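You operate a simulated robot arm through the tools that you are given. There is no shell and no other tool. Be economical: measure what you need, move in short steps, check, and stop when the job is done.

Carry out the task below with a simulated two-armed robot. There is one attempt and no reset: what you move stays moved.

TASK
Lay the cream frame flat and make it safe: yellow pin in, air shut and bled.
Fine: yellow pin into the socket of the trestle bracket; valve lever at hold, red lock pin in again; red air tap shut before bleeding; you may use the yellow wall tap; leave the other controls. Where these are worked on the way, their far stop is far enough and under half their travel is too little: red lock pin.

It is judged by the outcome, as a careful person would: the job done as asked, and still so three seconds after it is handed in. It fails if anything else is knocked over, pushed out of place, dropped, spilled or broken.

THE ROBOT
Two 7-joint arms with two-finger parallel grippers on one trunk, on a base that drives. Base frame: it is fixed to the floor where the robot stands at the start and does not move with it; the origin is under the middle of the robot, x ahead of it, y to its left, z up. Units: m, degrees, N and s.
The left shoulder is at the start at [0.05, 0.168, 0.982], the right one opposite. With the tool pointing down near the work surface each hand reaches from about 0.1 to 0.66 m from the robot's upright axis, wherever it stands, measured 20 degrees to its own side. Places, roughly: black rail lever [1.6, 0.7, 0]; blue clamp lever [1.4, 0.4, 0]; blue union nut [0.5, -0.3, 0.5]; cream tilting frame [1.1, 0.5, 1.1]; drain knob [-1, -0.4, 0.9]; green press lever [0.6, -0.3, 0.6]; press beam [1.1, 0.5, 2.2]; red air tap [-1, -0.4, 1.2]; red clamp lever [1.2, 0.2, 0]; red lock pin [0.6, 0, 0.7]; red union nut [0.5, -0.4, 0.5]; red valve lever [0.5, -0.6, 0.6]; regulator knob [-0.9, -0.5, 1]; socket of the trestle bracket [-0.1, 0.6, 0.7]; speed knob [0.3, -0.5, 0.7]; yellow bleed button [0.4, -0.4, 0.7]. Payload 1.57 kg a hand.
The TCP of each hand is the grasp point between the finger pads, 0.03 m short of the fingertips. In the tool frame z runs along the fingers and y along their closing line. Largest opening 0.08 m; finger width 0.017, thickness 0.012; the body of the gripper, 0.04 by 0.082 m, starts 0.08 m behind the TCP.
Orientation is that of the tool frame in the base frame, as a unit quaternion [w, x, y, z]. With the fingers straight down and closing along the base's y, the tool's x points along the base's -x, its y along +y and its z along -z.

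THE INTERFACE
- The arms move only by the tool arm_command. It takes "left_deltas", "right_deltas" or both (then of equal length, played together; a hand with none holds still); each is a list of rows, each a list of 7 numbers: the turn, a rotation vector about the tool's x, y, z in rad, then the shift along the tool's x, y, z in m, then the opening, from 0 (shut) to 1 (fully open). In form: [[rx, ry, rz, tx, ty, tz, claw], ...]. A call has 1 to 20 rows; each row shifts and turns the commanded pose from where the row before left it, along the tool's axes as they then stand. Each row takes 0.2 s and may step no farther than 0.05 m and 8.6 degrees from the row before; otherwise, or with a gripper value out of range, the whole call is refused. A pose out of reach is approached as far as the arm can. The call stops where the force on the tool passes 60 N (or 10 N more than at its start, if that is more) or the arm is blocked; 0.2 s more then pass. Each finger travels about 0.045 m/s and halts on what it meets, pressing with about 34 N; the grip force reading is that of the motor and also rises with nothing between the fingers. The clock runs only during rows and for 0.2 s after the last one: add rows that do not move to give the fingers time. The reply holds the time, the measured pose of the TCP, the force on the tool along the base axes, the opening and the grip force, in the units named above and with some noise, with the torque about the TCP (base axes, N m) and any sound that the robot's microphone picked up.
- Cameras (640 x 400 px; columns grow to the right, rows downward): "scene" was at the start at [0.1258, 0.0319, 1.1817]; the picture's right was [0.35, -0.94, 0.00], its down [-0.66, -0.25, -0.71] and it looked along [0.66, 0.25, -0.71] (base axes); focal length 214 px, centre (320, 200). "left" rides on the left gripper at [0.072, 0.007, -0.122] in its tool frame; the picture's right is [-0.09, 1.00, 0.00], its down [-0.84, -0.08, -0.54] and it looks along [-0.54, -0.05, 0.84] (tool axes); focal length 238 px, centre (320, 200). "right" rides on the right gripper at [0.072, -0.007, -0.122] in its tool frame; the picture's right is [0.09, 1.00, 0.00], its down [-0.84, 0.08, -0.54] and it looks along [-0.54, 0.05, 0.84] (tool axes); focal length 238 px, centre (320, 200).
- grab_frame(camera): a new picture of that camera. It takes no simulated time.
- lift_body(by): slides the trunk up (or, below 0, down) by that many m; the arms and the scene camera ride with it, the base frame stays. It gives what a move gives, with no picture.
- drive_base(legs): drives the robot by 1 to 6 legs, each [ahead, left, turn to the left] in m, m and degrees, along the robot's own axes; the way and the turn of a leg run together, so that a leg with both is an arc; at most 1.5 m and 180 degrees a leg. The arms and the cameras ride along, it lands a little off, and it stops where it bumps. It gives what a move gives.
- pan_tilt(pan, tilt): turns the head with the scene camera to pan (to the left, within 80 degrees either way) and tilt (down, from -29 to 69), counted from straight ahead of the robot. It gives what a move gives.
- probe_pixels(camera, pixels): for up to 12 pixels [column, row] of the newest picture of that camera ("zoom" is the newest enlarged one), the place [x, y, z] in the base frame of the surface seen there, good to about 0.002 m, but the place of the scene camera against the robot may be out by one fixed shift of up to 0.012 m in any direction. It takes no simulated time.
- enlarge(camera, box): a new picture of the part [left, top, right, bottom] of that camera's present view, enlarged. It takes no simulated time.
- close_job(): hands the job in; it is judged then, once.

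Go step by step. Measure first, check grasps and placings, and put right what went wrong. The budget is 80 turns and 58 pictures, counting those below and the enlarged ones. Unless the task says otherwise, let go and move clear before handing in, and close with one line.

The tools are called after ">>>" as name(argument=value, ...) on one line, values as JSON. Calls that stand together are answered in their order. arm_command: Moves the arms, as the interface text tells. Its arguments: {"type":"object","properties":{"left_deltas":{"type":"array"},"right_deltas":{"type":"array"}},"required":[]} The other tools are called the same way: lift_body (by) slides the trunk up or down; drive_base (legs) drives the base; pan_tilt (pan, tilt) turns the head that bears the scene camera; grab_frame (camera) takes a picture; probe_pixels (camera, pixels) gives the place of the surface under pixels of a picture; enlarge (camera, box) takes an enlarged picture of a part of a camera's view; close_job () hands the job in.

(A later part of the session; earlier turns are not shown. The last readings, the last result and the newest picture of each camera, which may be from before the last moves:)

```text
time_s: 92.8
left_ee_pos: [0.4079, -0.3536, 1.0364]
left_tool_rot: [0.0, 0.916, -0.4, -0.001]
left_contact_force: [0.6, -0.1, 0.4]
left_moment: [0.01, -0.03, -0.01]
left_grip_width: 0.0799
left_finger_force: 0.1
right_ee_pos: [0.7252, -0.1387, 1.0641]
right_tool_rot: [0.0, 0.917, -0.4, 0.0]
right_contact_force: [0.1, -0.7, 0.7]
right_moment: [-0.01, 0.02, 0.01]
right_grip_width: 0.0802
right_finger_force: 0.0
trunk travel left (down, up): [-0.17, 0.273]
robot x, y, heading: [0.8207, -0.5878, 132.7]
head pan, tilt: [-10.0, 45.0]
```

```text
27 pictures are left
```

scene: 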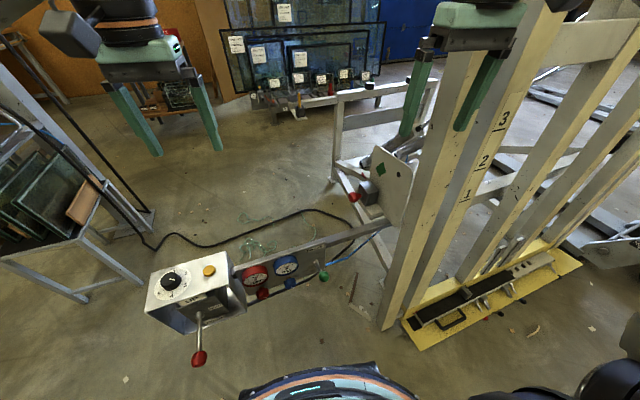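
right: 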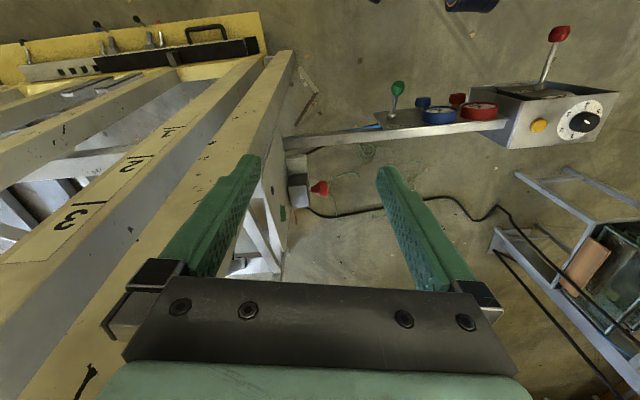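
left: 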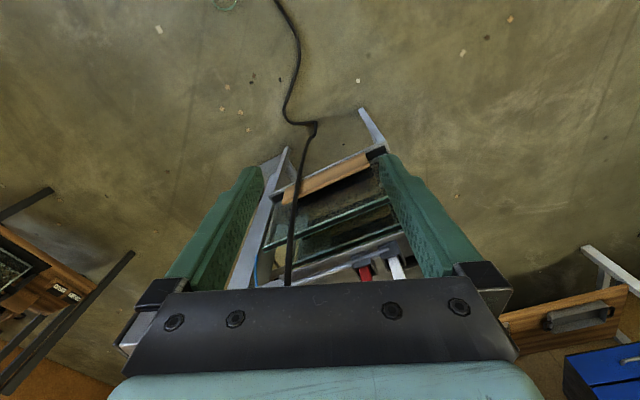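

The right camera sees the red lock knob at (319,187) and its block at (298,193). I'll measure them with the wrist camera.

>>> probe_pixels(camera="right", pixels=[[313, 187], [319, 183], [324, 187], [319, 193], [309, 189], [298, 180], [298, 195], [283, 215], [275, 175], [289, 60], [265, 150], [240, 130]])

>>> enlarge(camera="scene", box=[325, 130, 435, 240])

>>> probe_pixels(camera="scene", pixels=[[354, 197], [367, 190], [362, 196], [381, 172], [383, 155], [440, 100], [480, 60], [405, 315], [445, 35]])

```text
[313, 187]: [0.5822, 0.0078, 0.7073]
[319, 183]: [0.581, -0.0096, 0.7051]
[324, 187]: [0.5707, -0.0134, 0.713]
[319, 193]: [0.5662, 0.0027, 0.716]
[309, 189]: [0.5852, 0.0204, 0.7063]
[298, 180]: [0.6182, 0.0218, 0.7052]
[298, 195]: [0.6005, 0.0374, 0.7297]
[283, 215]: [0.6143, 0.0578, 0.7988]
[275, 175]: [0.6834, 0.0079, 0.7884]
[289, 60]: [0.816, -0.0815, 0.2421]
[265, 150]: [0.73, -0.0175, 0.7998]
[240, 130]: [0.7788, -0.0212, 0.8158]
```

```text
3.64 times, centred on (380, 185) of scene
```

zoom: 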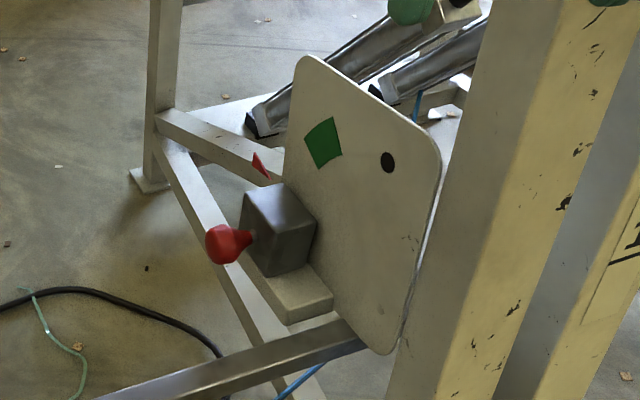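

```text
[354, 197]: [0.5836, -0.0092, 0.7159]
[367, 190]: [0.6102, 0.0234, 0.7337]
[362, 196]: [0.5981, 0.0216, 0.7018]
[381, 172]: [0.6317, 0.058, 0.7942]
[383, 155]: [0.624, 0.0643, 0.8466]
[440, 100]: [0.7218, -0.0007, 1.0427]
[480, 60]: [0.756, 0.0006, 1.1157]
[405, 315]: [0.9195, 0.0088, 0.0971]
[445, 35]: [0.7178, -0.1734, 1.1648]
```

The knob centre is near (0.574,-0.006,0.703), with its axis along u=(0.586,0.81). I'll turn the right hand so the fingers close across that axis and bring it over the knob, high.

>>> arm_command(right_deltas=[[0, 0, 0.13736, 0, 0, 0, 1], [0, 0, 0.13736, 0, 0, 0, 1], [0, 0, 0.13736, 0, 0, 0, 1], [0, 0, 0.13736, 0, 0, 0, 1], [0, 0, 0.13736, 0, 0, 0, 1], [0, 0, 0.13736, 0, 0, 0, 1], [0, 0, 0.13736, 0, 0, 0, 1], [0, 0, 0.13736, 0, 0, 0, 1], [0, 0, 0.13736, 0, 0, 0, 1], [0, 0, 0.13736, 0, 0, 0, 1], [0, 0, 0, -0.005, 0.04, 0.0, 1], [0, 0, 0, -0.005, 0.04, 0.02, 1], [0, 0, 0, -0.005, 0.04, 0.04, 1], [0, 0, 0, -0.004, 0.04, 0.04, 1], [0, 0, 0, 0, 0.04, 0.04, 1], [0, 0, 0, 0, 0, 0, 1]])

>>> grab_frame(camera="right")

```text
refused: row 13 steps farther than a row can; nothing moved
```

```text
25 pictures are left
```

right: 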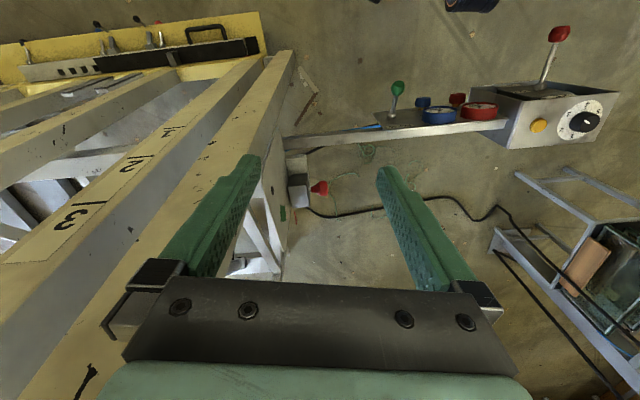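

One row was longer than 0.05 m, so nothing moved. I'll send it again with smaller rows and skip the picture until the reading is in.

>>> arm_command(right_deltas=[[0, 0, 0.13736, 0, 0, 0, 1], [0, 0, 0.13736, 0, 0, 0, 1], [0, 0, 0.13736, 0, 0, 0, 1], [0, 0, 0.13736, 0, 0, 0, 1], [0, 0, 0.13736, 0, 0, 0, 1], [0, 0, 0.13736, 0, 0, 0, 1], [0, 0, 0.13736, 0, 0, 0, 1], [0, 0, 0.13736, 0, 0, 0, 1], [0, 0, 0.13736, 0, 0, 0, 1], [0, 0, 0.13736, 0, 0, 0, 1], [0, 0, 0, -0.004, 0.04, 0.0, 1], [0, 0, 0, -0.004, 0.04, 0.0, 1], [0, 0, 0, -0.004, 0.04, 0.0, 1], [0, 0, 0, -0.004, 0.04, 0.0, 1], [0, 0, 0, -0.003, 0.04, 0.0, 1], [0, 0, 0, 0, 0, 0.045, 1], [0, 0, 0, 0, 0, 0.045, 1], [0, 0, 0, 0, 0, 0.045, 1], [0, 0, 0, 0, 0, 0, 1]])

```text
time_s: 96.8
left_ee_pos: [0.4078, -0.3545, 1.0363]
left_tool_rot: [-0.001, 0.916, -0.401, -0.001]
left_contact_force: [0.3, -0.2, -0.7]
left_moment: [-0.01, -0.01, 0.01]
left_grip_width: 0.0803
left_finger_force: 0.1
right_ee_pos: [0.6056, -0.0322, 0.9304]
right_tool_rot: [-0.002, -0.454, 0.891, 0.002]
right_contact_force: [0.0, 0.1, -0.4]
right_moment: [0.0, 0.0, -0.06]
right_grip_width: 0.0801
right_finger_force: 0.1
right hand out of reach, approached as far as the arm can: row 15
trunk travel left (down, up): [-0.17, 0.273]
robot x, y, heading: [0.8198, -0.5887, 132.9]
head pan, tilt: [-10.0, 45.0]
```

The hand is short by about 0.04 m because of reach. I'll pull it back 5 cm along -u, move the base 5 cm along u, and then go over the knob.

>>> arm_command(right_deltas=[[0, 0, 0, 0.045, 0, 0, 1], [0, 0, 0, 0.015, 0, 0, 1]])

>>> drive_base(legs=[[0.012, -0.055, 0]])

```text
time_s: 97.4
left_ee_pos: [0.4076, -0.3544, 1.0352]
left_tool_rot: [0.001, 0.916, -0.402, -0.001]
left_contact_force: [-0.3, 0.0, -0.3]
left_moment: [0.01, 0.01, 0.01]
left_grip_width: 0.0798
left_finger_force: 0.0
right_ee_pos: [0.5707, -0.0816, 0.9298]
right_tool_rot: [-0.001, -0.455, 0.891, 0.0]
right_contact_force: [0.7, -1.0, 0.1]
right_moment: [-0.01, 0.01, -0.04]
right_grip_width: 0.0799
right_finger_force: 0.1
trunk travel left (down, up): [-0.17, 0.273]
robot x, y, heading: [0.8185, -0.5881, 132.6]
head pan, tilt: [-10.0, 45.0]
```

```text
time_s: 98.6
left_ee_pos: [0.44, -0.3102, 1.0363]
left_tool_rot: [-0.002, 0.916, -0.4, -0.001]
left_contact_force: [0.0, 0.5, 0.3]
left_moment: [0.04, 0.01, -0.01]
left_grip_width: 0.0799
left_finger_force: 0.0
right_ee_pos: [0.6003, -0.0384, 0.932]
right_tool_rot: [0.0, -0.456, 0.89, 0.002]
right_contact_force: [-0.5, -0.1, -0.3]
right_moment: [0.03, -0.03, 0.01]
right_grip_width: 0.08
right_finger_force: 0.1
trunk travel left (down, up): [-0.17, 0.273]
robot x, y, heading: [0.8508, -0.5435, 132.9]
head pan, tilt: [-10.0, 45.0]
```

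The hand is now at (0.600,-0.038,0.932). I'll shift 4 cm across and lower to z 0.80 above the knob, then look.

>>> arm_command(right_deltas=[[0, 0, 0, -0.0105, 0.04, 0, 1], [0, 0, 0, 0, 0, 0.045, 1], [0, 0, 0, 0, 0, 0.045, 1], [0, 0, 0, 0, 0, 0.035, 1], [0, 0, 0, 0, 0, 0, 1]])

>>> grab_frame(camera="right")

```text
time_s: 99.8
left_ee_pos: [0.4392, -0.3204, 1.0401]
left_tool_rot: [-0.007, 0.917, -0.4, -0.003]
left_contact_force: [-0.6, 0.5, 0.2]
left_moment: [-0.01, -0.02, -0.03]
left_grip_width: 0.0801
left_finger_force: 0.0
right_ee_pos: [0.5678, -0.0178, 0.8212]
right_tool_rot: [0.003, -0.465, 0.885, 0.014]
right_contact_force: [0.7, 0.0, -0.3]
right_moment: [-0.01, 0.02, 0.03]
right_grip_width: 0.0802
right_finger_force: 0.0
trunk travel left (down, up): [-0.17, 0.273]
robot x, y, heading: [0.8505, -0.5466, 133.0]
head pan, tilt: [-10.0, 45.0]
```

```text
24 pictures are left
```

right: 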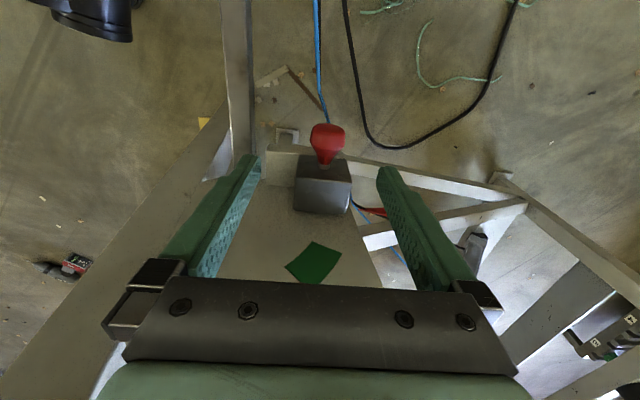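

The hand is over the knob, but the whole robot has shifted slightly: the left hand moved 1 cm uncommanded. An arm link may be leaning on the frame, so I'll look.

>>> pan_tilt(pan=-40, tilt=25)

>>> grab_frame(camera="scene")

```text
time_s: 100.7
left_ee_pos: [0.4398, -0.3205, 1.0388]
left_tool_rot: [-0.008, 0.917, -0.4, -0.003]
left_contact_force: [-0.3, 0.0, 0.2]
left_moment: [0.01, -0.01, -0.02]
left_grip_width: 0.0801
left_finger_force: 0.0
right_ee_pos: [0.5682, -0.0185, 0.8206]
right_tool_rot: [0.002, -0.467, 0.884, 0.013]
right_contact_force: [-0.4, -0.2, 0.0]
right_moment: [0.04, -0.03, -0.05]
right_grip_width: 0.0799
right_finger_force: 0.0
trunk travel left (down, up): [-0.17, 0.273]
robot x, y, heading: [0.8522, -0.5444, 132.6]
head pan, tilt: [-40.0, 25.0]
```

```text
23 pictures are left
```

scene: 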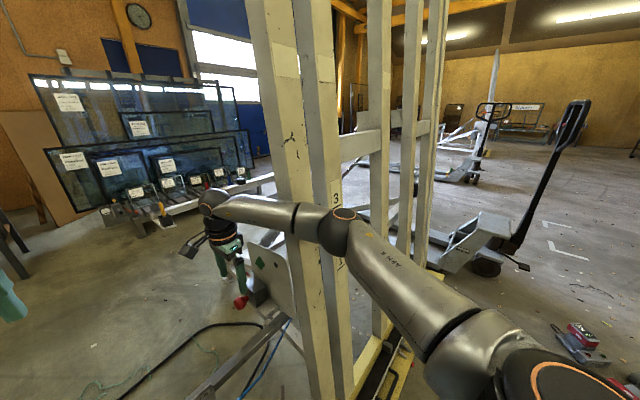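

My right elbow (340,225) is leaning on the frame uprights. I'll back that arm out along +w, fold it as it was, and use the left arm instead, since its elbow spreads away from the frame.

>>> arm_command(right_deltas=[[0, 0, 0, 0.01, -0.035, 0, 1], [0, 0, 0, 0.01, -0.035, -0.02, 1], [0, 0, 0, 0.005, -0.035, -0.03, 1], [0, 0, 0, 0.0, -0.035, -0.035, 1], [0, 0, 0, 0.0, -0.035, -0.035, 1], [0, 0, 0, 0, -0.03, -0.035, 1], [0, 0, 0, 0, 0, -0.045, 1], [0, 0, 0, 0, 0, -0.045, 1], [0, 0, -0.13736, 0, 0, 0, 1], [0, 0, -0.13736, 0, 0, 0, 1], [0, 0, -0.13736, 0, 0, 0, 1], [0, 0, -0.13736, 0, 0, 0, 1], [0, 0, -0.13736, 0, 0, 0, 1], [0, 0, -0.13736, 0, 0, 0, 1], [0, 0, -0.13736, 0, 0, 0, 1], [0, 0, -0.13736, 0, 0, 0, 1], [0, 0, -0.13736, 0, 0, 0, 1], [0, 0, -0.13736, 0, 0, 0, 1]])

>>> pan_tilt(pan=-30, tilt=25)

>>> grab_frame(camera="scene")

```text
time_s: 104.5
left_ee_pos: [0.4406, -0.308, 1.0358]
left_tool_rot: [0.0, 0.916, -0.4, -0.001]
left_contact_force: [0.3, -0.5, -0.5]
left_moment: [0.03, 0.02, 0.0]
left_grip_width: 0.0802
left_finger_force: 0.1
right_ee_pos: [0.7268, -0.145, 1.05]
right_tool_rot: [0.0, 0.918, -0.396, 0.0]
right_contact_force: [0.3, 0.0, 0.1]
right_moment: [-0.03, -0.02, -0.01]
right_grip_width: 0.0801
right_finger_force: 0.0
trunk travel left (down, up): [-0.17, 0.273]
robot x, y, heading: [0.852, -0.5463, 132.7]
head pan, tilt: [-40.0, 25.0]
```

```text
time_s: 105.3
left_ee_pos: [0.4416, -0.3074, 1.0367]
left_tool_rot: [-0.001, 0.916, -0.4, -0.001]
left_contact_force: [-0.1, 0.0, -0.3]
left_moment: [-0.01, -0.01, 0.0]
left_grip_width: 0.0799
left_finger_force: 0.1
right_ee_pos: [0.7273, -0.1446, 1.0489]
right_tool_rot: [0.0, 0.918, -0.397, 0.0]
right_contact_force: [0.1, -0.1, 0.3]
right_moment: [0.0, 0.01, -0.04]
right_grip_width: 0.08
right_finger_force: 0.0
trunk travel left (down, up): [-0.17, 0.273]
robot x, y, heading: [0.851, -0.5444, 132.6]
head pan, tilt: [-30.0, 25.0]
```

```text
22 pictures are left
```

scene: 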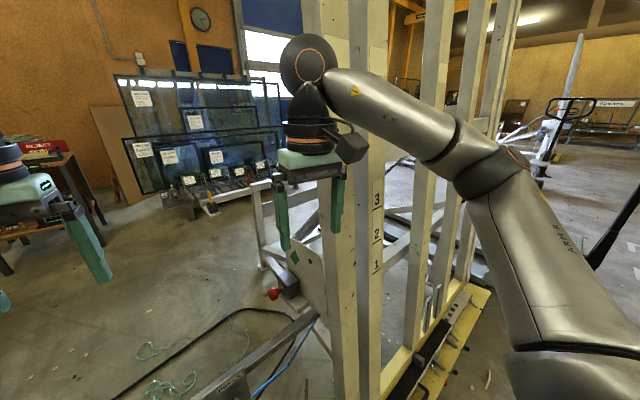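

The arm is free and the left hand is back where it was, so nothing seems disturbed. Now I'll turn 38° right so the left hand faces the knob, then align its fingers.

>>> drive_base(legs=[[0, 0, -37.7]])

>>> arm_command(left_deltas=[[0, 0, 0.1425, 0, 0, 0, 1], [0, 0, 0.1425, 0, 0, 0, 1], [0, 0, 0.1425, 0, 0, 0, 1], [0, 0, 0.1425, 0, 0, 0, 1], [0, 0, 0.1425, 0, 0, 0, 1], [0, 0, 0, 0, 0, 0, 1]])

```text
time_s: 107.4
left_ee_pos: [0.6693, -0.107, 1.0365]
left_tool_rot: [-0.001, 0.738, -0.675, -0.001]
left_contact_force: [-0.6, -0.2, -0.1]
left_moment: [-0.04, 0.0, 0.01]
left_grip_width: 0.08
left_finger_force: 0.0
right_ee_pos: [0.9964, -0.1513, 1.0497]
right_tool_rot: [-0.001, 0.741, -0.671, 0.0]
right_contact_force: [-0.5, 0.2, 0.4]
right_moment: [0.03, -0.02, 0.0]
right_grip_width: 0.0801
right_finger_force: 0.0
trunk travel left (down, up): [-0.17, 0.273]
robot x, y, heading: [0.8527, -0.5438, 95.2]
head pan, tilt: [-30.0, 25.0]
```

```text
time_s: 108.8
left_ee_pos: [0.6682, -0.1074, 1.0361]
left_tool_rot: [0.001, -0.455, 0.89, 0.0]
left_contact_force: [-0.6, 0.5, 0.1]
left_moment: [0.02, 0.0, -0.02]
left_grip_width: 0.0799
left_finger_force: 0.2
right_ee_pos: [0.9966, -0.1508, 1.0511]
right_tool_rot: [-0.001, 0.741, -0.672, 0.0]
right_contact_force: [-0.5, -0.4, 0.4]
right_moment: [0.02, -0.02, 0.03]
right_grip_width: 0.0801
right_finger_force: 0.0
trunk travel left (down, up): [-0.17, 0.273]
robot x, y, heading: [0.8502, -0.5448, 95.1]
head pan, tilt: [-30.0, 25.0]
```

The orientation is right (tool x along -u). I'll move over the knob and come down to z 0.80, watching for any whole-robot shift.

>>> arm_command(left_deltas=[[0, 0, 0, -0.005, 0.045, 0, 1], [0, 0, 0, -0.011, 0.045, 0, 1], [0, 0, 0, -0.011, 0.045, 0, 1], [0, 0, 0, 0, 0, 0.047, 1], [0, 0, 0, 0, 0, 0.047, 1], [0, 0, 0, 0, 0, 0.047, 1], [0, 0, 0, 0, 0, 0.047, 1], [0, 0, 0, 0, 0, 0.047, 1], [0, 0, 0, 0, 0, 0, 1]])

>>> grab_frame(camera="left")

>>> probe_pixels(camera="left", pixels=[[320, 130], [325, 140], [325, 160], [310, 140], [340, 140], [325, 190]])

```text
time_s: 110.8
left_ee_pos: [0.625, -0.0787, 0.7792]
left_tool_rot: [0.001, -0.458, 0.889, 0.001]
left_contact_force: [0.5, -0.4, -0.3]
left_moment: [0.05, -0.02, -0.01]
left_grip_width: 0.0801
left_finger_force: 0.1
left hand out of reach, approached as far as the arm can: row 1, 2, 3
right_ee_pos: [0.9967, -0.1511, 1.0492]
right_tool_rot: [0.0, 0.741, -0.672, 0.0]
right_contact_force: [0.8, -0.2, 0.2]
right_moment: [-0.01, -0.01, 0.0]
right_grip_width: 0.08
right_finger_force: 0.0
trunk travel left (down, up): [-0.17, 0.273]
robot x, y, heading: [0.8531, -0.5478, 95.6]
head pan, tilt: [-30.0, 25.0]
```

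```text
21 pictures are left
```

left: 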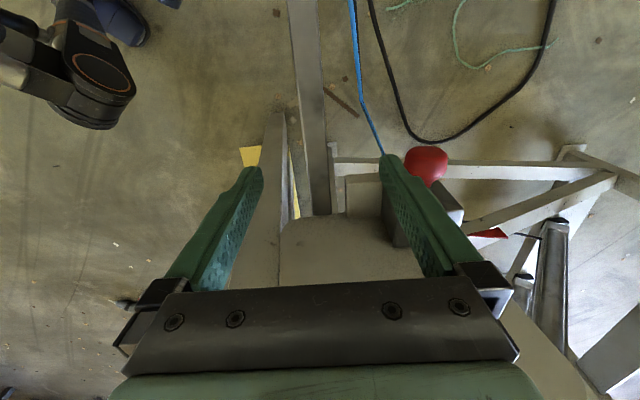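

```text
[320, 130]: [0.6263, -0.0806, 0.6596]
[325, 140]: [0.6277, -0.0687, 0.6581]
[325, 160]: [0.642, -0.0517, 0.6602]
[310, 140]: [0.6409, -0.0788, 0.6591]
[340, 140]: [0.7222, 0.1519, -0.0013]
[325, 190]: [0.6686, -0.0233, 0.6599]
```

The knob shows at (426,163), outside the left finger, since the high start limited reach. I'll raise slightly and shift 8 cm along -w and 3 cm along u at this height.

>>> arm_command(left_deltas=[[0, 0, 0, 0, 0, -0.025, 1], [0, 0, 0, -0.009, 0.028, 0, 1], [0, 0, 0, -0.01, 0.028, 0, 1], [0, 0, 0, -0.01, 0.028, 0, 1], [0, 0, 0, 0, 0, 0, 1]])

```text
time_s: 112.0
left_ee_pos: [0.6134, -0.0638, 0.8038]
left_tool_rot: [0.0, -0.458, 0.889, 0.001]
left_contact_force: [-0.7, 0.2, -0.2]
left_moment: [-0.03, 0.0, 0.0]
left_grip_width: 0.08
left_finger_force: 0.1
left hand out of reach, approached as far as the arm can: row 2, 3, 4
right_ee_pos: [0.9958, -0.1502, 1.051]
right_tool_rot: [0.0, 0.741, -0.671, 0.001]
right_contact_force: [0.4, 0.3, 0.4]
right_moment: [0.0, -0.03, 0.01]
right_grip_width: 0.0801
right_finger_force: 0.1
trunk travel left (down, up): [-0.17, 0.273]
robot x, y, heading: [0.8539, -0.5436, 95.1]
head pan, tilt: [-30.0, 25.0]
```

The wrist sits above the shoulder here, which cuts the reach. I'll raise the trunk 0.15 m so the wrist works nearer shoulder level, then lower the hand and shift.

>>> lift_body(by=0.15)

>>> arm_command(left_deltas=[[0, 0, 0, 0, 0, 0.045, 1], [0, 0, 0, 0, 0, 0.045, 1], [0, 0, 0, 0, 0, 0.045, 1], [0, 0, 0, -0.008, 0.022, 0.0, 1], [0, 0, 0, -0.008, 0.022, 0.0, 1], [0, 0, 0, -0.008, 0.022, 0.0, 1], [0, 0, 0, 0, 0, 0, 1]])

```text
time_s: 113.8
left_ee_pos: [0.6132, -0.0636, 0.9524]
left_tool_rot: [0.001, -0.458, 0.889, 0.001]
left_contact_force: [-0.1, -0.3, -0.2]
left_moment: [-0.01, 0.04, 0.0]
left_grip_width: 0.0801
left_finger_force: 0.0
right_ee_pos: [0.9963, -0.1509, 1.1996]
right_tool_rot: [0.0, 0.741, -0.671, 0.0]
right_contact_force: [0.1, -0.7, -0.5]
right_moment: [0.01, 0.0, 0.0]
right_grip_width: 0.08
right_finger_force: 0.1
trunk travel left (down, up): [-0.32, 0.123]
robot x, y, heading: [0.8503, -0.5369, 95.3]
head pan, tilt: [-30.0, 25.0]
```

```text
time_s: 115.4
left_ee_pos: [0.6111, -0.0642, 0.8194]
left_tool_rot: [-0.001, -0.46, 0.888, 0.003]
left_contact_force: [0.6, -0.5, -0.7]
left_moment: [-0.03, -0.01, -0.03]
left_grip_width: 0.0803
left_finger_force: 0.1
left hand out of reach, approached as far as the arm can: row 4, 5, 6
right_ee_pos: [0.9952, -0.1527, 1.1996]
right_tool_rot: [0.0, 0.741, -0.672, 0.0]
right_contact_force: [0.0, -0.3, 0.1]
right_moment: [0.01, -0.03, 0.01]
right_grip_width: 0.08
right_finger_force: 0.0
trunk travel left (down, up): [-0.32, 0.123]
robot x, y, heading: [0.853, -0.5452, 95.5]
head pan, tilt: [-30.0, 25.0]
```

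It is still limited at about 0.45 m from the shoulder with this wrist angle. I'll draw the hand back along -u and drive the base 6.5 cm nearer, which keeps 0.3 m from the green lever.

>>> arm_command(left_deltas=[[0, 0, 0, 0.04, 0, 0, 1], [0, 0, 0, 0, 0, 0, 1]])

>>> drive_base(legs=[[0.068, -0.012, 0]])

```text
time_s: 116.0
left_ee_pos: [0.5897, -0.0956, 0.8201]
left_tool_rot: [0.001, -0.458, 0.889, 0.001]
left_contact_force: [0.9, -0.9, 0.2]
left_moment: [0.0, 0.0, -0.02]
left_grip_width: 0.0799
left_finger_force: 0.1
right_ee_pos: [0.9963, -0.1515, 1.2]
right_tool_rot: [0.0, 0.741, -0.671, 0.001]
right_contact_force: [0.2, -0.1, -0.5]
right_moment: [0.01, -0.02, -0.04]
right_grip_width: 0.08
right_finger_force: 0.1
trunk travel left (down, up): [-0.32, 0.123]
robot x, y, heading: [0.8515, -0.5452, 95.1]
head pan, tilt: [-30.0, 25.0]
```

```text
time_s: 117.0
left_ee_pos: [0.5961, -0.0266, 0.8199]
left_tool_rot: [0.0, -0.458, 0.889, 0.0]
left_contact_force: [0.1, -0.1, 0.1]
left_moment: [0.0, 0.01, 0.02]
left_grip_width: 0.0802
left_finger_force: 0.0
right_ee_pos: [1.0017, -0.083, 1.2006]
right_tool_rot: [0.001, 0.741, -0.672, 0.0]
right_contact_force: [0.3, -0.5, 0.5]
right_moment: [-0.01, -0.02, 0.01]
right_grip_width: 0.0801
right_finger_force: 0.0
trunk travel left (down, up): [-0.32, 0.123]
robot x, y, heading: [0.8564, -0.4791, 95.3]
head pan, tilt: [-30.0, 25.0]
```

The hand is at (0.596,-0.027,0.820), 3 cm from the knob line. I'll shift it and look.

>>> arm_command(left_deltas=[[0, 0, 0, -0.004, 0.03, 0.0, 1], [0, 0, 0, 0, 0, 0.03, 1], [0, 0, 0, 0, 0, 0, 1]])

>>> grab_frame(camera="left")

>>> probe_pixels(camera="left", pixels=[[320, 125], [320, 135], [320, 145], [320, 155], [310, 135], [332, 135], [320, 190], [325, 115], [340, 130], [350, 130]])

```text
time_s: 117.8
left_ee_pos: [0.5947, -0.028, 0.79]
left_tool_rot: [0.002, -0.458, 0.889, 0.0]
left_contact_force: [-0.6, 0.1, 0.3]
left_moment: [0.01, 0.0, 0.02]
left_grip_width: 0.0799
left_finger_force: 0.0
left hand out of reach, approached as far as the arm can: row 1
right_ee_pos: [1.0016, -0.0825, 1.199]
right_tool_rot: [0.0, 0.741, -0.672, 0.001]
right_contact_force: [0.4, 1.0, -0.1]
right_moment: [-0.04, 0.0, -0.04]
right_grip_width: 0.0802
right_finger_force: 0.1
trunk travel left (down, up): [-0.32, 0.123]
robot x, y, heading: [0.8573, -0.4776, 94.9]
head pan, tilt: [-30.0, 25.0]
```

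```text
20 pictures are left
```

left: 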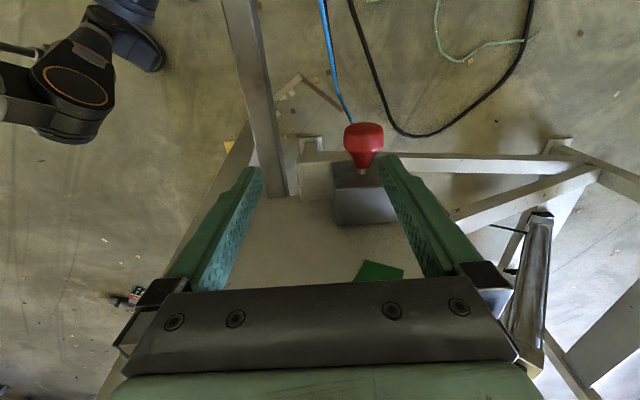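

```text
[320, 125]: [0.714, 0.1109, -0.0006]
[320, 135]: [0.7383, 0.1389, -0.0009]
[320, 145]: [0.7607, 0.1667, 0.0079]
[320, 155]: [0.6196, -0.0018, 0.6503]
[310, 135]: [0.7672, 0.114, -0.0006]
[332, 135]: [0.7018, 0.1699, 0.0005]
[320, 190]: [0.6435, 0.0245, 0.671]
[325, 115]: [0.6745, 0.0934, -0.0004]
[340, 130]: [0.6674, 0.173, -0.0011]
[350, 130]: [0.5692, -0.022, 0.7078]
```

The knob is at (364,140), 2–3 cm to the right of the finger midline. The arm will not go further at this wrist angle, so I'll nudge the base by that small amount instead.

>>> drive_base(legs=[[0.022, 0.022, 0]])

>>> grab_frame(camera="left")

>>> probe_pixels(camera="left", pixels=[[320, 125], [320, 130], [320, 138], [320, 146], [320, 155], [310, 132], [330, 132], [300, 132], [340, 132], [320, 165], [320, 190]])

```text
time_s: 118.7
left_ee_pos: [0.5714, -0.008, 0.7903]
left_tool_rot: [0.0, -0.457, 0.889, 0.0]
left_contact_force: [0.5, -0.7, -1.3]
left_moment: [-0.03, -0.04, -0.02]
left_grip_width: 0.0799
left_finger_force: 0.0
right_ee_pos: [0.9774, -0.0621, 1.2006]
right_tool_rot: [-0.001, 0.741, -0.672, 0.001]
right_contact_force: [-1.1, 0.7, 0.5]
right_moment: [0.01, 0.01, -0.03]
right_grip_width: 0.0801
right_finger_force: 0.1
trunk travel left (down, up): [-0.32, 0.123]
robot x, y, heading: [0.834, -0.4537, 95.4]
head pan, tilt: [-30.0, 25.0]
```

```text
19 pictures are left
```

left: 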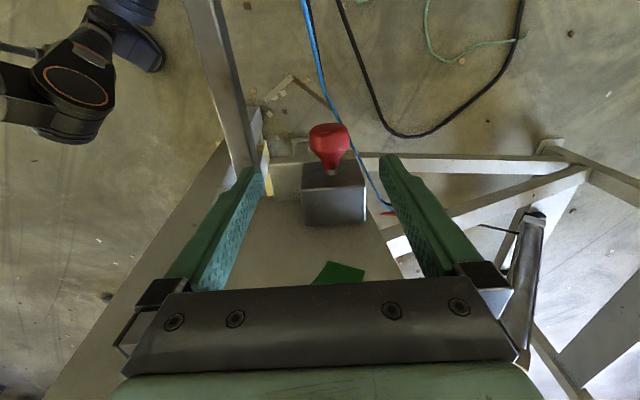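

```text
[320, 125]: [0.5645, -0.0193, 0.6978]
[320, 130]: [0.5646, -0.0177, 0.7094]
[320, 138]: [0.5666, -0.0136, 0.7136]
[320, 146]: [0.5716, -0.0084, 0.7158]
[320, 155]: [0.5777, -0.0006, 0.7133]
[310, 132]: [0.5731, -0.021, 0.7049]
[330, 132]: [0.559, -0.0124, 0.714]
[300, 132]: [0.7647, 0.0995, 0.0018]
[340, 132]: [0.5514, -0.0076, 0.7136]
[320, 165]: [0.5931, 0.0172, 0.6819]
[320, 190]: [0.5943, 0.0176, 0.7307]
```

The knob cap is centred near (0.562,-0.012) with top z 0.714 and width about 0.034 m. I'll adjust by a few mm, descend to z 0.705 and close.

>>> arm_command(left_deltas=[[0, 0, 0, 0.006, 0.004, 0, 1], [0, 0, 0, 0, 0, 0.045, 1], [0, 0, 0, 0, 0, 0.04, 1], [0, 0, 0, 0, 0, 0, 1], [0, 0, 0, 0, 0, 0, 0.3], [0, 0, 0, 0, 0, 0, 0.2], [0, 0, 0, 0, 0, 0, 0.2], [0, 0, 0, 0, 0, 0, 0.2], [0, 0, 0, 0, 0, 0, 0.2]])

```text
time_s: 120.7
left_ee_pos: [0.5621, -0.0082, 0.7337]
left_tool_rot: [-0.001, -0.459, 0.888, 0.003]
left_contact_force: [-15.0, 13.1, -0.3]
left_moment: [0.49, 0.47, 0.19]
left_grip_width: 0.0361
left_finger_force: 34.3
left hand out of reach, approached as far as the arm can: row 3
right_ee_pos: [0.9775, -0.0617, 1.1997]
right_tool_rot: [-0.001, 0.741, -0.672, 0.001]
right_contact_force: [0.3, 0.5, 0.5]
right_moment: [0.02, 0.04, 0.04]
right_grip_width: 0.08
right_finger_force: 0.1
trunk travel left (down, up): [-0.32, 0.123]
robot x, y, heading: [0.8309, -0.4543, 95.2]
head pan, tilt: [-30.0, 25.0]
```

The fingers hold the cap only near their tips (z 0.734), because the trunk is too high to reach lower. I'll open, lower the trunk 0.03 m and close again.

>>> arm_command(left_deltas=[[0, 0, 0, 0, 0, 0, 0.8], [0, 0, 0, 0, 0, 0, 0.8], [0, 0, 0, 0, 0, 0, 0.8]])

>>> lift_body(by=-0.031)

>>> arm_command(left_deltas=[[0, 0, 0, 0, 0.003, 0, 0.4], [0, 0, 0, 0, 0, 0, 0.2], [0, 0, 0, 0, 0, 0, 0.2], [0, 0, 0, 0, 0, 0, 0.2], [0, 0, 0, 0, 0, 0, 0.2]])

```text
time_s: 121.5
left_ee_pos: [0.5644, -0.0111, 0.7347]
left_tool_rot: [0.0, -0.458, 0.889, 0.001]
left_contact_force: [1.4, -0.2, -0.4]
left_moment: [-0.03, -0.02, 0.02]
left_grip_width: 0.0641
left_finger_force: 0.1
right_ee_pos: [0.9783, -0.0625, 1.199]
right_tool_rot: [0.0, 0.74, -0.672, 0.0]
right_contact_force: [0.5, -0.4, -0.5]
right_moment: [0.0, -0.02, 0.02]
right_grip_width: 0.0798
right_finger_force: 0.0
trunk travel left (down, up): [-0.32, 0.123]
robot x, y, heading: [0.8317, -0.4585, 95.2]
head pan, tilt: [-30.0, 25.0]
```

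```text
time_s: 122.2
left_ee_pos: [0.564, -0.0108, 0.7043]
left_tool_rot: [0.0, -0.458, 0.889, 0.002]
left_contact_force: [0.0, 0.4, -1.1]
left_moment: [-0.01, 0.04, 0.05]
left_grip_width: 0.064
left_finger_force: 0.0
right_ee_pos: [0.9786, -0.0629, 1.169]
right_tool_rot: [0.0, 0.741, -0.672, 0.001]
right_contact_force: [-0.2, -0.3, -0.1]
right_moment: [0.01, 0.01, 0.0]
right_grip_width: 0.0799
right_finger_force: 0.1
trunk travel left (down, up): [-0.289, 0.154]
robot x, y, heading: [0.8338, -0.4547, 95.1]
head pan, tilt: [-30.0, 25.0]
```

```text
time_s: 123.4
left_ee_pos: [0.5607, -0.0077, 0.7044]
left_tool_rot: [-0.001, -0.459, 0.888, 0.004]
left_contact_force: [-17.7, 14.3, 0.6]
left_moment: [0.04, -0.1, 0.23]
left_grip_width: 0.0371
left_finger_force: 43.1
right_ee_pos: [0.9774, -0.0621, 1.1695]
right_tool_rot: [-0.001, 0.74, -0.672, 0.0]
right_contact_force: [-0.1, 0.0, 0.4]
right_moment: [0.0, -0.02, 0.03]
right_grip_width: 0.0801
right_finger_force: 0.1
trunk travel left (down, up): [-0.289, 0.154]
robot x, y, heading: [0.8332, -0.4542, 95.2]
head pan, tilt: [-30.0, 25.0]
```

The grip is firm on the cap (width 0.037, 43 N). I'll pull along -u (tool +x) in 8 mm steps and watch force and sound.

>>> arm_command(left_deltas=[[0, 0, 0, 0.008, 0.002, 0, 0.1], [0, 0, 0, 0.008, 0, 0, 0.1], [0, 0, 0, 0.008, 0, 0, 0.1], [0, 0, 0, 0.008, 0, 0, 0.1], [0, 0, 0, 0, 0, 0, 0.1]])

```text
time_s: 124.6
left_ee_pos: [0.548, -0.0272, 0.7048]
left_tool_rot: [0.0, -0.46, 0.888, 0.005]
left_contact_force: [-19.1, 16.8, 7.6]
left_moment: [-0.13, -0.01, 0.18]
left_grip_width: 0.0373
left_finger_force: 43.5
left hand out of reach, approached as far as the arm can: row 1
right_ee_pos: [0.9777, -0.0625, 1.1689]
right_tool_rot: [-0.001, 0.741, -0.672, 0.001]
right_contact_force: [-0.3, -1.2, -0.3]
right_moment: [0.03, -0.01, 0.01]
right_grip_width: 0.0803
right_finger_force: 0.0
trunk travel left (down, up): [-0.289, 0.154]
robot x, y, heading: [0.8331, -0.458, 95.0]
head pan, tilt: [-30.0, 25.0]
```

The knob has moved about 23 mm out without much axial force. I'll keep pulling to its stop.

>>> arm_command(left_deltas=[[0, 0, 0, 0.008, 0, 0, 0.1], [0, 0, 0, 0.008, 0, 0, 0.1], [0, 0, 0, 0.008, 0, 0, 0.1], [0, 0, 0, 0, 0, 0, 0.1]])

>>> grab_frame(camera="left")

```text
time_s: 125.6
left_ee_pos: [0.5368, -0.0507, 0.7034]
left_tool_rot: [-0.001, -0.458, 0.889, -0.001]
left_contact_force: [0.5, -0.5, 0.0]
left_moment: [0.01, 0.02, -0.03]
left_grip_width: 0.008
left_finger_force: 0.0
right_ee_pos: [0.9789, -0.0636, 1.1685]
right_tool_rot: [0.0, 0.741, -0.671, 0.001]
right_contact_force: [-0.3, 0.3, -0.3]
right_moment: [0.06, 0.02, -0.05]
right_grip_width: 0.0797
right_finger_force: 0.1
trunk travel left (down, up): [-0.289, 0.154]
robot x, y, heading: [0.8354, -0.4585, 95.6]
head pan, tilt: [-30.0, 25.0]
```

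```text
18 pictures are left
```

left: 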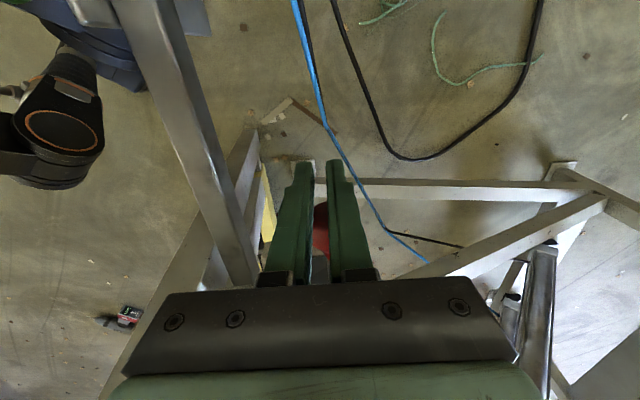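

The fingers slipped off and shut. The knob appears at (320,225) beyond them, so I'll measure whether it stayed out.

>>> probe_pixels(camera="left", pixels=[[319, 210], [320, 220], [320, 235], [320, 248], [320, 262], [320, 272], [314, 270], [326, 270]])

```text
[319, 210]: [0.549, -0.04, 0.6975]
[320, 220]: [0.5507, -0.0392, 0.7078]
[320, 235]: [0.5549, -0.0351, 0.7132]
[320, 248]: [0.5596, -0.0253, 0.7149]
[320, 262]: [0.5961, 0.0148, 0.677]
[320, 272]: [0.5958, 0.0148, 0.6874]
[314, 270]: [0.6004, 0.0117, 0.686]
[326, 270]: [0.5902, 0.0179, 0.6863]
```

The knob stayed out: its front is now at (0.549,-0.040), 26 mm further out, and it slipped only when it hit the stop. I'll lift the left hand clear, back away along -u, and set up so the right hand reaches the valve lever.

>>> arm_command(left_deltas=[[0, 0, 0, 0.03, 0, 0, 0.1], [0, 0, 0, 0, 0, -0.045, 0.1], [0, 0, 0, 0, 0, -0.045, 0.1], [0, 0, 0, 0, 0, -0.045, 0.1], [0, 0, 0, 0, 0, -0.045, 0.1], [0, 0, 0, 0, 0, -0.045, 0.1], [0, 0, 0, 0, 0, 0, 0.1]])

>>> drive_base(legs=[[-0.52, 0.1, 0], [0, 0, 49]])

>>> pan_tilt(pan=-15, tilt=40)

>>> grab_frame(camera="scene")

```text
time_s: 127.2
left_ee_pos: [0.5198, -0.0745, 0.9301]
left_tool_rot: [0.0, -0.458, 0.889, 0.001]
left_contact_force: [-0.1, -0.5, 0.1]
left_moment: [0.0, 0.02, 0.0]
left_grip_width: 0.0082
left_finger_force: 0.0
right_ee_pos: [0.9778, -0.0629, 1.1688]
right_tool_rot: [0.0, 0.741, -0.672, 0.0]
right_contact_force: [-1.0, -0.2, -1.1]
right_moment: [0.02, 0.0, -0.05]
right_grip_width: 0.0801
right_finger_force: 0.2
trunk travel left (down, up): [-0.289, 0.154]
robot x, y, heading: [0.8345, -0.4532, 95.3]
head pan, tilt: [-30.0, 25.0]
```

```text
time_s: 132.5
left_ee_pos: [0.2876, -0.9693, 0.93]
left_tool_rot: [-0.001, 0.784, -0.621, -0.001]
left_contact_force: [-0.2, -0.4, -0.5]
left_moment: [-0.03, -0.02, 0.01]
left_grip_width: 0.008
left_finger_force: 0.0
right_ee_pos: [0.5816, -0.6159, 1.1692]
right_tool_rot: [0.0, 0.952, -0.306, 0.0]
right_contact_force: [-0.4, 0.1, -0.2]
right_moment: [0.01, -0.02, -0.04]
right_grip_width: 0.0802
right_finger_force: 0.0
trunk travel left (down, up): [-0.289, 0.154]
robot x, y, heading: [0.7829, -0.9812, 144.2]
head pan, tilt: [-30.0, 25.0]
```

```text
time_s: 133.3
left_ee_pos: [0.287, -0.9694, 0.9298]
left_tool_rot: [-0.001, 0.785, -0.62, -0.001]
left_contact_force: [0.2, 0.4, 1.0]
left_moment: [0.01, 0.0, -0.01]
left_grip_width: 0.0079
left_finger_force: 0.1
right_ee_pos: [0.582, -0.6154, 1.17]
right_tool_rot: [0.0, 0.952, -0.306, 0.0]
right_contact_force: [0.0, 0.3, -0.5]
right_moment: [-0.01, 0.0, -0.01]
right_grip_width: 0.0802
right_finger_force: 0.1
trunk travel left (down, up): [-0.289, 0.154]
robot x, y, heading: [0.7829, -0.9849, 143.8]
head pan, tilt: [-15.0, 40.0]
```

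```text
17 pictures are left
```

scene: 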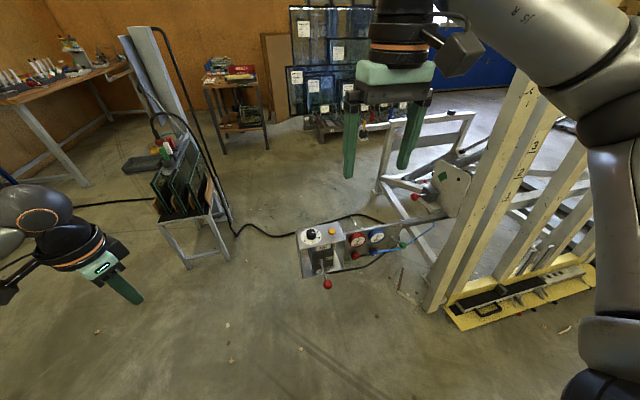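

The lever ball at (327,284) is free in front of the box. I'll move the right hand above it and take a wrist picture.

>>> arm_command(right_deltas=[[0, 0, 0, -0.04, 0.008, 0, 1], [0, 0, 0, -0.04, 0.008, 0, 1], [0, 0, 0, -0.04, 0.008, 0, 1], [0, 0, 0, 0, 0, 0.048, 1], [0, 0, 0, 0, 0, 0.048, 1], [0, 0, 0, 0, 0, 0.048, 1], [0, 0, 0, 0, 0, 0.048, 1], [0, 0, 0, 0, 0, 0.048, 1], [0, 0, 0, 0, 0, 0.048, 1], [0, 0, 0, 0, 0, 0.048, 1], [0, 0, 0, 0, 0, 0.048, 1], [0, 0, 0, 0, 0, 0.048, 1], [0, 0, 0, 0, 0, 0, 1]])

>>> grab_frame(camera="right")

>>> probe_pixels(camera="right", pixels=[[320, 130], [320, 140], [320, 150], [320, 160], [320, 175], [310, 150], [330, 150], [320, 200]])

```text
time_s: 136.1
left_ee_pos: [0.2874, -0.9684, 0.9288]
left_tool_rot: [0.0, 0.784, -0.62, -0.001]
left_contact_force: [-0.7, 0.3, -0.3]
left_moment: [0.02, 0.01, 0.03]
left_grip_width: 0.0078
left_finger_force: 0.1
right_ee_pos: [0.4689, -0.5665, 0.7365]
right_tool_rot: [0.0, 0.952, -0.305, 0.0]
right_contact_force: [0.1, -0.2, -0.3]
right_moment: [-0.04, 0.01, 0.0]
right_grip_width: 0.0798
right_finger_force: 0.1
trunk travel left (down, up): [-0.289, 0.154]
robot x, y, heading: [0.7822, -0.9827, 144.2]
head pan, tilt: [-15.0, 40.0]
```

```text
16 pictures are left
```

right: 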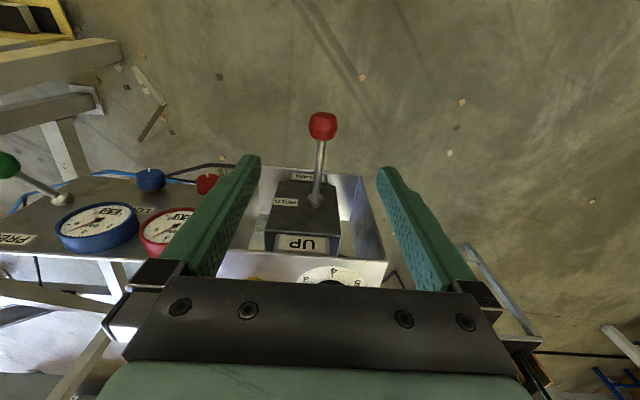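

```text
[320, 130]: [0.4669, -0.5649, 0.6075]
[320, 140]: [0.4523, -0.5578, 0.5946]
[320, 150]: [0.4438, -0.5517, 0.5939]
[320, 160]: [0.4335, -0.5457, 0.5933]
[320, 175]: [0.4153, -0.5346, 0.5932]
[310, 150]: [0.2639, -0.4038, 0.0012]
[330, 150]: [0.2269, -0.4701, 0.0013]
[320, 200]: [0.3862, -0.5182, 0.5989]
```

The ball (323,126) is centred under the hand, at about (0.468,-0.567,0.598). I'll descend to z 0.600 and close on it.

>>> arm_command(right_deltas=[[0, 0, 0, 0, 0, 0.045, 1], [0, 0, 0, 0, 0, 0.045, 1], [0, 0, 0, 0, 0, 0.046, 1], [0, 0, 0, 0, 0, 0, 1], [0, 0, 0, 0, 0, 0, 0.3], [0, 0, 0, 0, 0, 0, 0.2], [0, 0, 0, 0, 0, 0, 0.2], [0, 0, 0, 0, 0, 0, 0.2], [0, 0, 0, 0, 0, 0, 0.2], [0, 0, 0, 0, 0, 0, 0.2]])

```text
time_s: 138.3
left_ee_pos: [0.2871, -0.9684, 0.9289]
left_tool_rot: [0.0, 0.785, -0.62, -0.001]
left_contact_force: [0.3, 0.5, 0.8]
left_moment: [-0.01, -0.02, 0.02]
left_grip_width: 0.0078
left_finger_force: 0.1
right_ee_pos: [0.4688, -0.569, 0.6031]
right_tool_rot: [0.002, 0.953, -0.304, 0.0]
right_contact_force: [-10.5, -12.7, -2.8]
right_moment: [-0.29, -0.01, 0.13]
right_grip_width: 0.0332
right_finger_force: 40.9
trunk travel left (down, up): [-0.289, 0.154]
robot x, y, heading: [0.7811, -0.9823, 144.3]
head pan, tilt: [-15.0, 40.0]
```

The ball is gripped (0.033 m). I'll swing it down along its arc by about 24° and listen or read for motion.

>>> arm_command(right_deltas=[[0, 0, 0, -0.0005, 0, 0.01, 0.1], [0, 0, 0, -0.0015, 0, 0.01, 0.1], [0, 0, 0, -0.0025, 0, 0.01, 0.1], [0, 0, 0, -0.0036, 0, 0.009, 0.1], [0, 0, 0, 0, 0, 0, 0.1]])

>>> grab_frame(camera="scene")

```text
time_s: 139.5
left_ee_pos: [0.2881, -0.969, 0.9295]
left_tool_rot: [-0.001, 0.784, -0.62, -0.002]
left_contact_force: [-0.6, 1.1, -0.2]
left_moment: [-0.03, 0.01, 0.01]
left_grip_width: 0.0075
left_finger_force: 0.1
right_ee_pos: [0.4612, -0.5653, 0.5641]
right_tool_rot: [0.002, 0.953, -0.303, -0.001]
right_contact_force: [-6.3, -15.4, 9.8]
right_moment: [0.43, 1.03, 0.25]
right_grip_width: 0.0332
right_finger_force: 41.1
trunk travel left (down, up): [-0.289, 0.154]
robot x, y, heading: [0.7809, -0.986, 144.3]
head pan, tilt: [-15.0, 40.0]
```

```text
15 pictures are left
```

scene: 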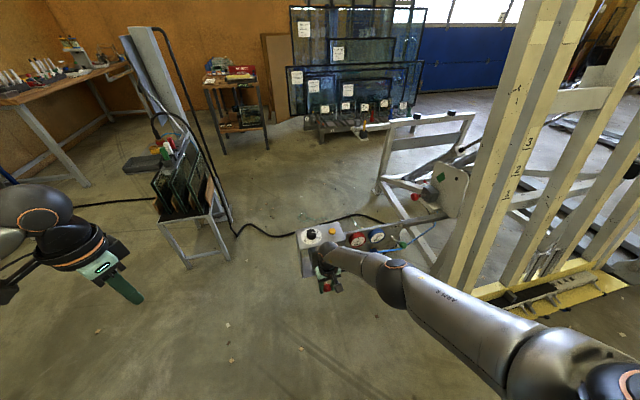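

The lever is about 24° down. I'll hold it there for 4 s and compare the frame.

>>> arm_command(right_deltas=[[0, 0, 0, 0, 0, 0, 0.1], [0, 0, 0, 0, 0, 0, 0.1], [0, 0, 0, 0, 0, 0, 0.1], [0, 0, 0, 0, 0, 0, 0.1], [0, 0, 0, 0, 0, 0, 0.1], [0, 0, 0, 0, 0, 0, 0.1], [0, 0, 0, 0, 0, 0, 0.1], [0, 0, 0, 0, 0, 0, 0.1], [0, 0, 0, 0, 0, 0, 0.1], [0, 0, 0, 0, 0, 0, 0.1], [0, 0, 0, 0, 0, 0, 0.1], [0, 0, 0, 0, 0, 0, 0.1], [0, 0, 0, 0, 0, 0, 0.1], [0, 0, 0, 0, 0, 0, 0.1], [0, 0, 0, 0, 0, 0, 0.1], [0, 0, 0, 0, 0, 0, 0.1], [0, 0, 0, 0, 0, 0, 0.1], [0, 0, 0, 0, 0, 0, 0.1], [0, 0, 0, 0, 0, 0, 0.1], [0, 0, 0, 0, 0, 0, 0.1]])

>>> grab_frame(camera="scene")

```text
time_s: 143.7
left_ee_pos: [0.2869, -0.9688, 0.9298]
left_tool_rot: [0.0, 0.784, -0.621, -0.001]
left_contact_force: [0.8, -0.1, 0.4]
left_moment: [-0.03, 0.0, -0.02]
left_grip_width: 0.0079
left_finger_force: 0.0
right_ee_pos: [0.4615, -0.5631, 0.5613]
right_tool_rot: [0.002, 0.953, -0.304, -0.001]
right_contact_force: [-11.9, -13.7, 2.3]
right_moment: [-0.02, 0.19, 0.03]
right_grip_width: 0.0334
right_finger_force: 41.4
trunk travel left (down, up): [-0.289, 0.154]
robot x, y, heading: [0.7808, -0.9862, 144.2]
head pan, tilt: [-15.0, 40.0]
```

```text
14 pictures are left
```

scene: 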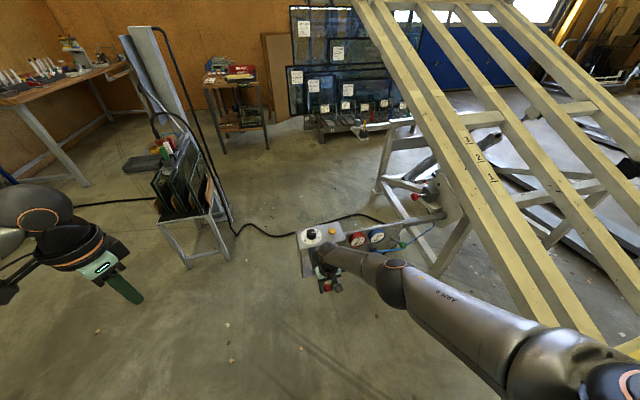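

The frame is tilting down smoothly, and its edges stay clear of my arm. I'll hold the lever down another 4 s.

>>> arm_command(right_deltas=[[0, 0, 0, 0, 0, 0, 0.1], [0, 0, 0, 0, 0, 0, 0.1], [0, 0, 0, 0, 0, 0, 0.1], [0, 0, 0, 0, 0, 0, 0.1], [0, 0, 0, 0, 0, 0, 0.1], [0, 0, 0, 0, 0, 0, 0.1], [0, 0, 0, 0, 0, 0, 0.1], [0, 0, 0, 0, 0, 0, 0.1], [0, 0, 0, 0, 0, 0, 0.1], [0, 0, 0, 0, 0, 0, 0.1], [0, 0, 0, 0, 0, 0, 0.1], [0, 0, 0, 0, 0, 0, 0.1], [0, 0, 0, 0, 0, 0, 0.1], [0, 0, 0, 0, 0, 0, 0.1], [0, 0, 0, 0, 0, 0, 0.1], [0, 0, 0, 0, 0, 0, 0.1], [0, 0, 0, 0, 0, 0, 0.1], [0, 0, 0, 0, 0, 0, 0.1], [0, 0, 0, 0, 0, 0, 0.1], [0, 0, 0, 0, 0, 0, 0.1]])

>>> arm_command(right_deltas=[[0, 0, 0, 0, 0, 0, 0.1], [0, 0, 0, 0, 0, 0, 0.1], [0, 0, 0, 0, 0, 0, 0.1], [0, 0, 0, 0, 0, 0, 0.1], [0, 0, 0, 0, 0, 0, 0.1], [0, 0, 0, 0, 0, 0, 0.1], [0, 0, 0, 0, 0, 0, 0.1], [0, 0, 0, 0, 0, 0, 0.1]])

>>> grab_frame(camera="scene")

```text
time_s: 147.9
left_ee_pos: [0.2871, -0.9699, 0.9294]
left_tool_rot: [0.0, 0.784, -0.62, -0.002]
left_contact_force: [-0.3, 0.0, 0.1]
left_moment: [0.01, 0.03, -0.02]
left_grip_width: 0.0081
left_finger_force: 0.1
right_ee_pos: [0.4611, -0.5649, 0.5632]
right_tool_rot: [0.002, 0.953, -0.304, -0.001]
right_contact_force: [-12.0, -13.8, -0.4]
right_moment: [-0.17, 0.13, 0.04]
right_grip_width: 0.0334
right_finger_force: 41.2
trunk travel left (down, up): [-0.289, 0.154]
robot x, y, heading: [0.7807, -0.9838, 144.1]
head pan, tilt: [-15.0, 40.0]
```

```text
time_s: 149.7
left_ee_pos: [0.2874, -0.9691, 0.93]
left_tool_rot: [0.001, 0.785, -0.62, -0.001]
left_contact_force: [0.1, 0.2, -0.2]
left_moment: [-0.02, 0.03, -0.01]
left_grip_width: 0.0081
left_finger_force: 0.1
right_ee_pos: [0.4611, -0.564, 0.564]
right_tool_rot: [0.002, 0.953, -0.304, 0.0]
right_contact_force: [-12.5, -14.0, 0.7]
right_moment: [-0.08, 0.12, 0.05]
right_grip_width: 0.0334
right_finger_force: 41.1
trunk travel left (down, up): [-0.289, 0.154]
robot x, y, heading: [0.7853, -0.9862, 144.3]
head pan, tilt: [-15.0, 40.0]
```

```text
13 pictures are left
```

scene: 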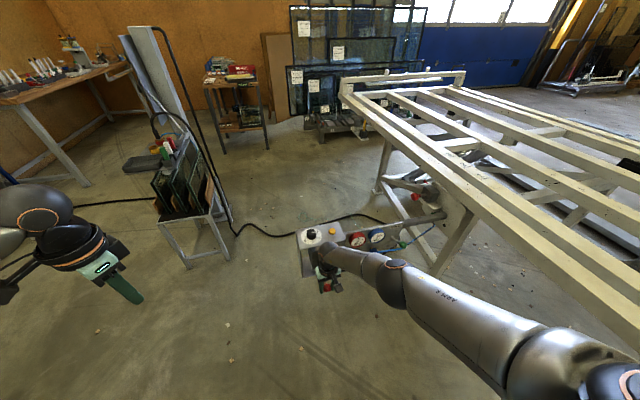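

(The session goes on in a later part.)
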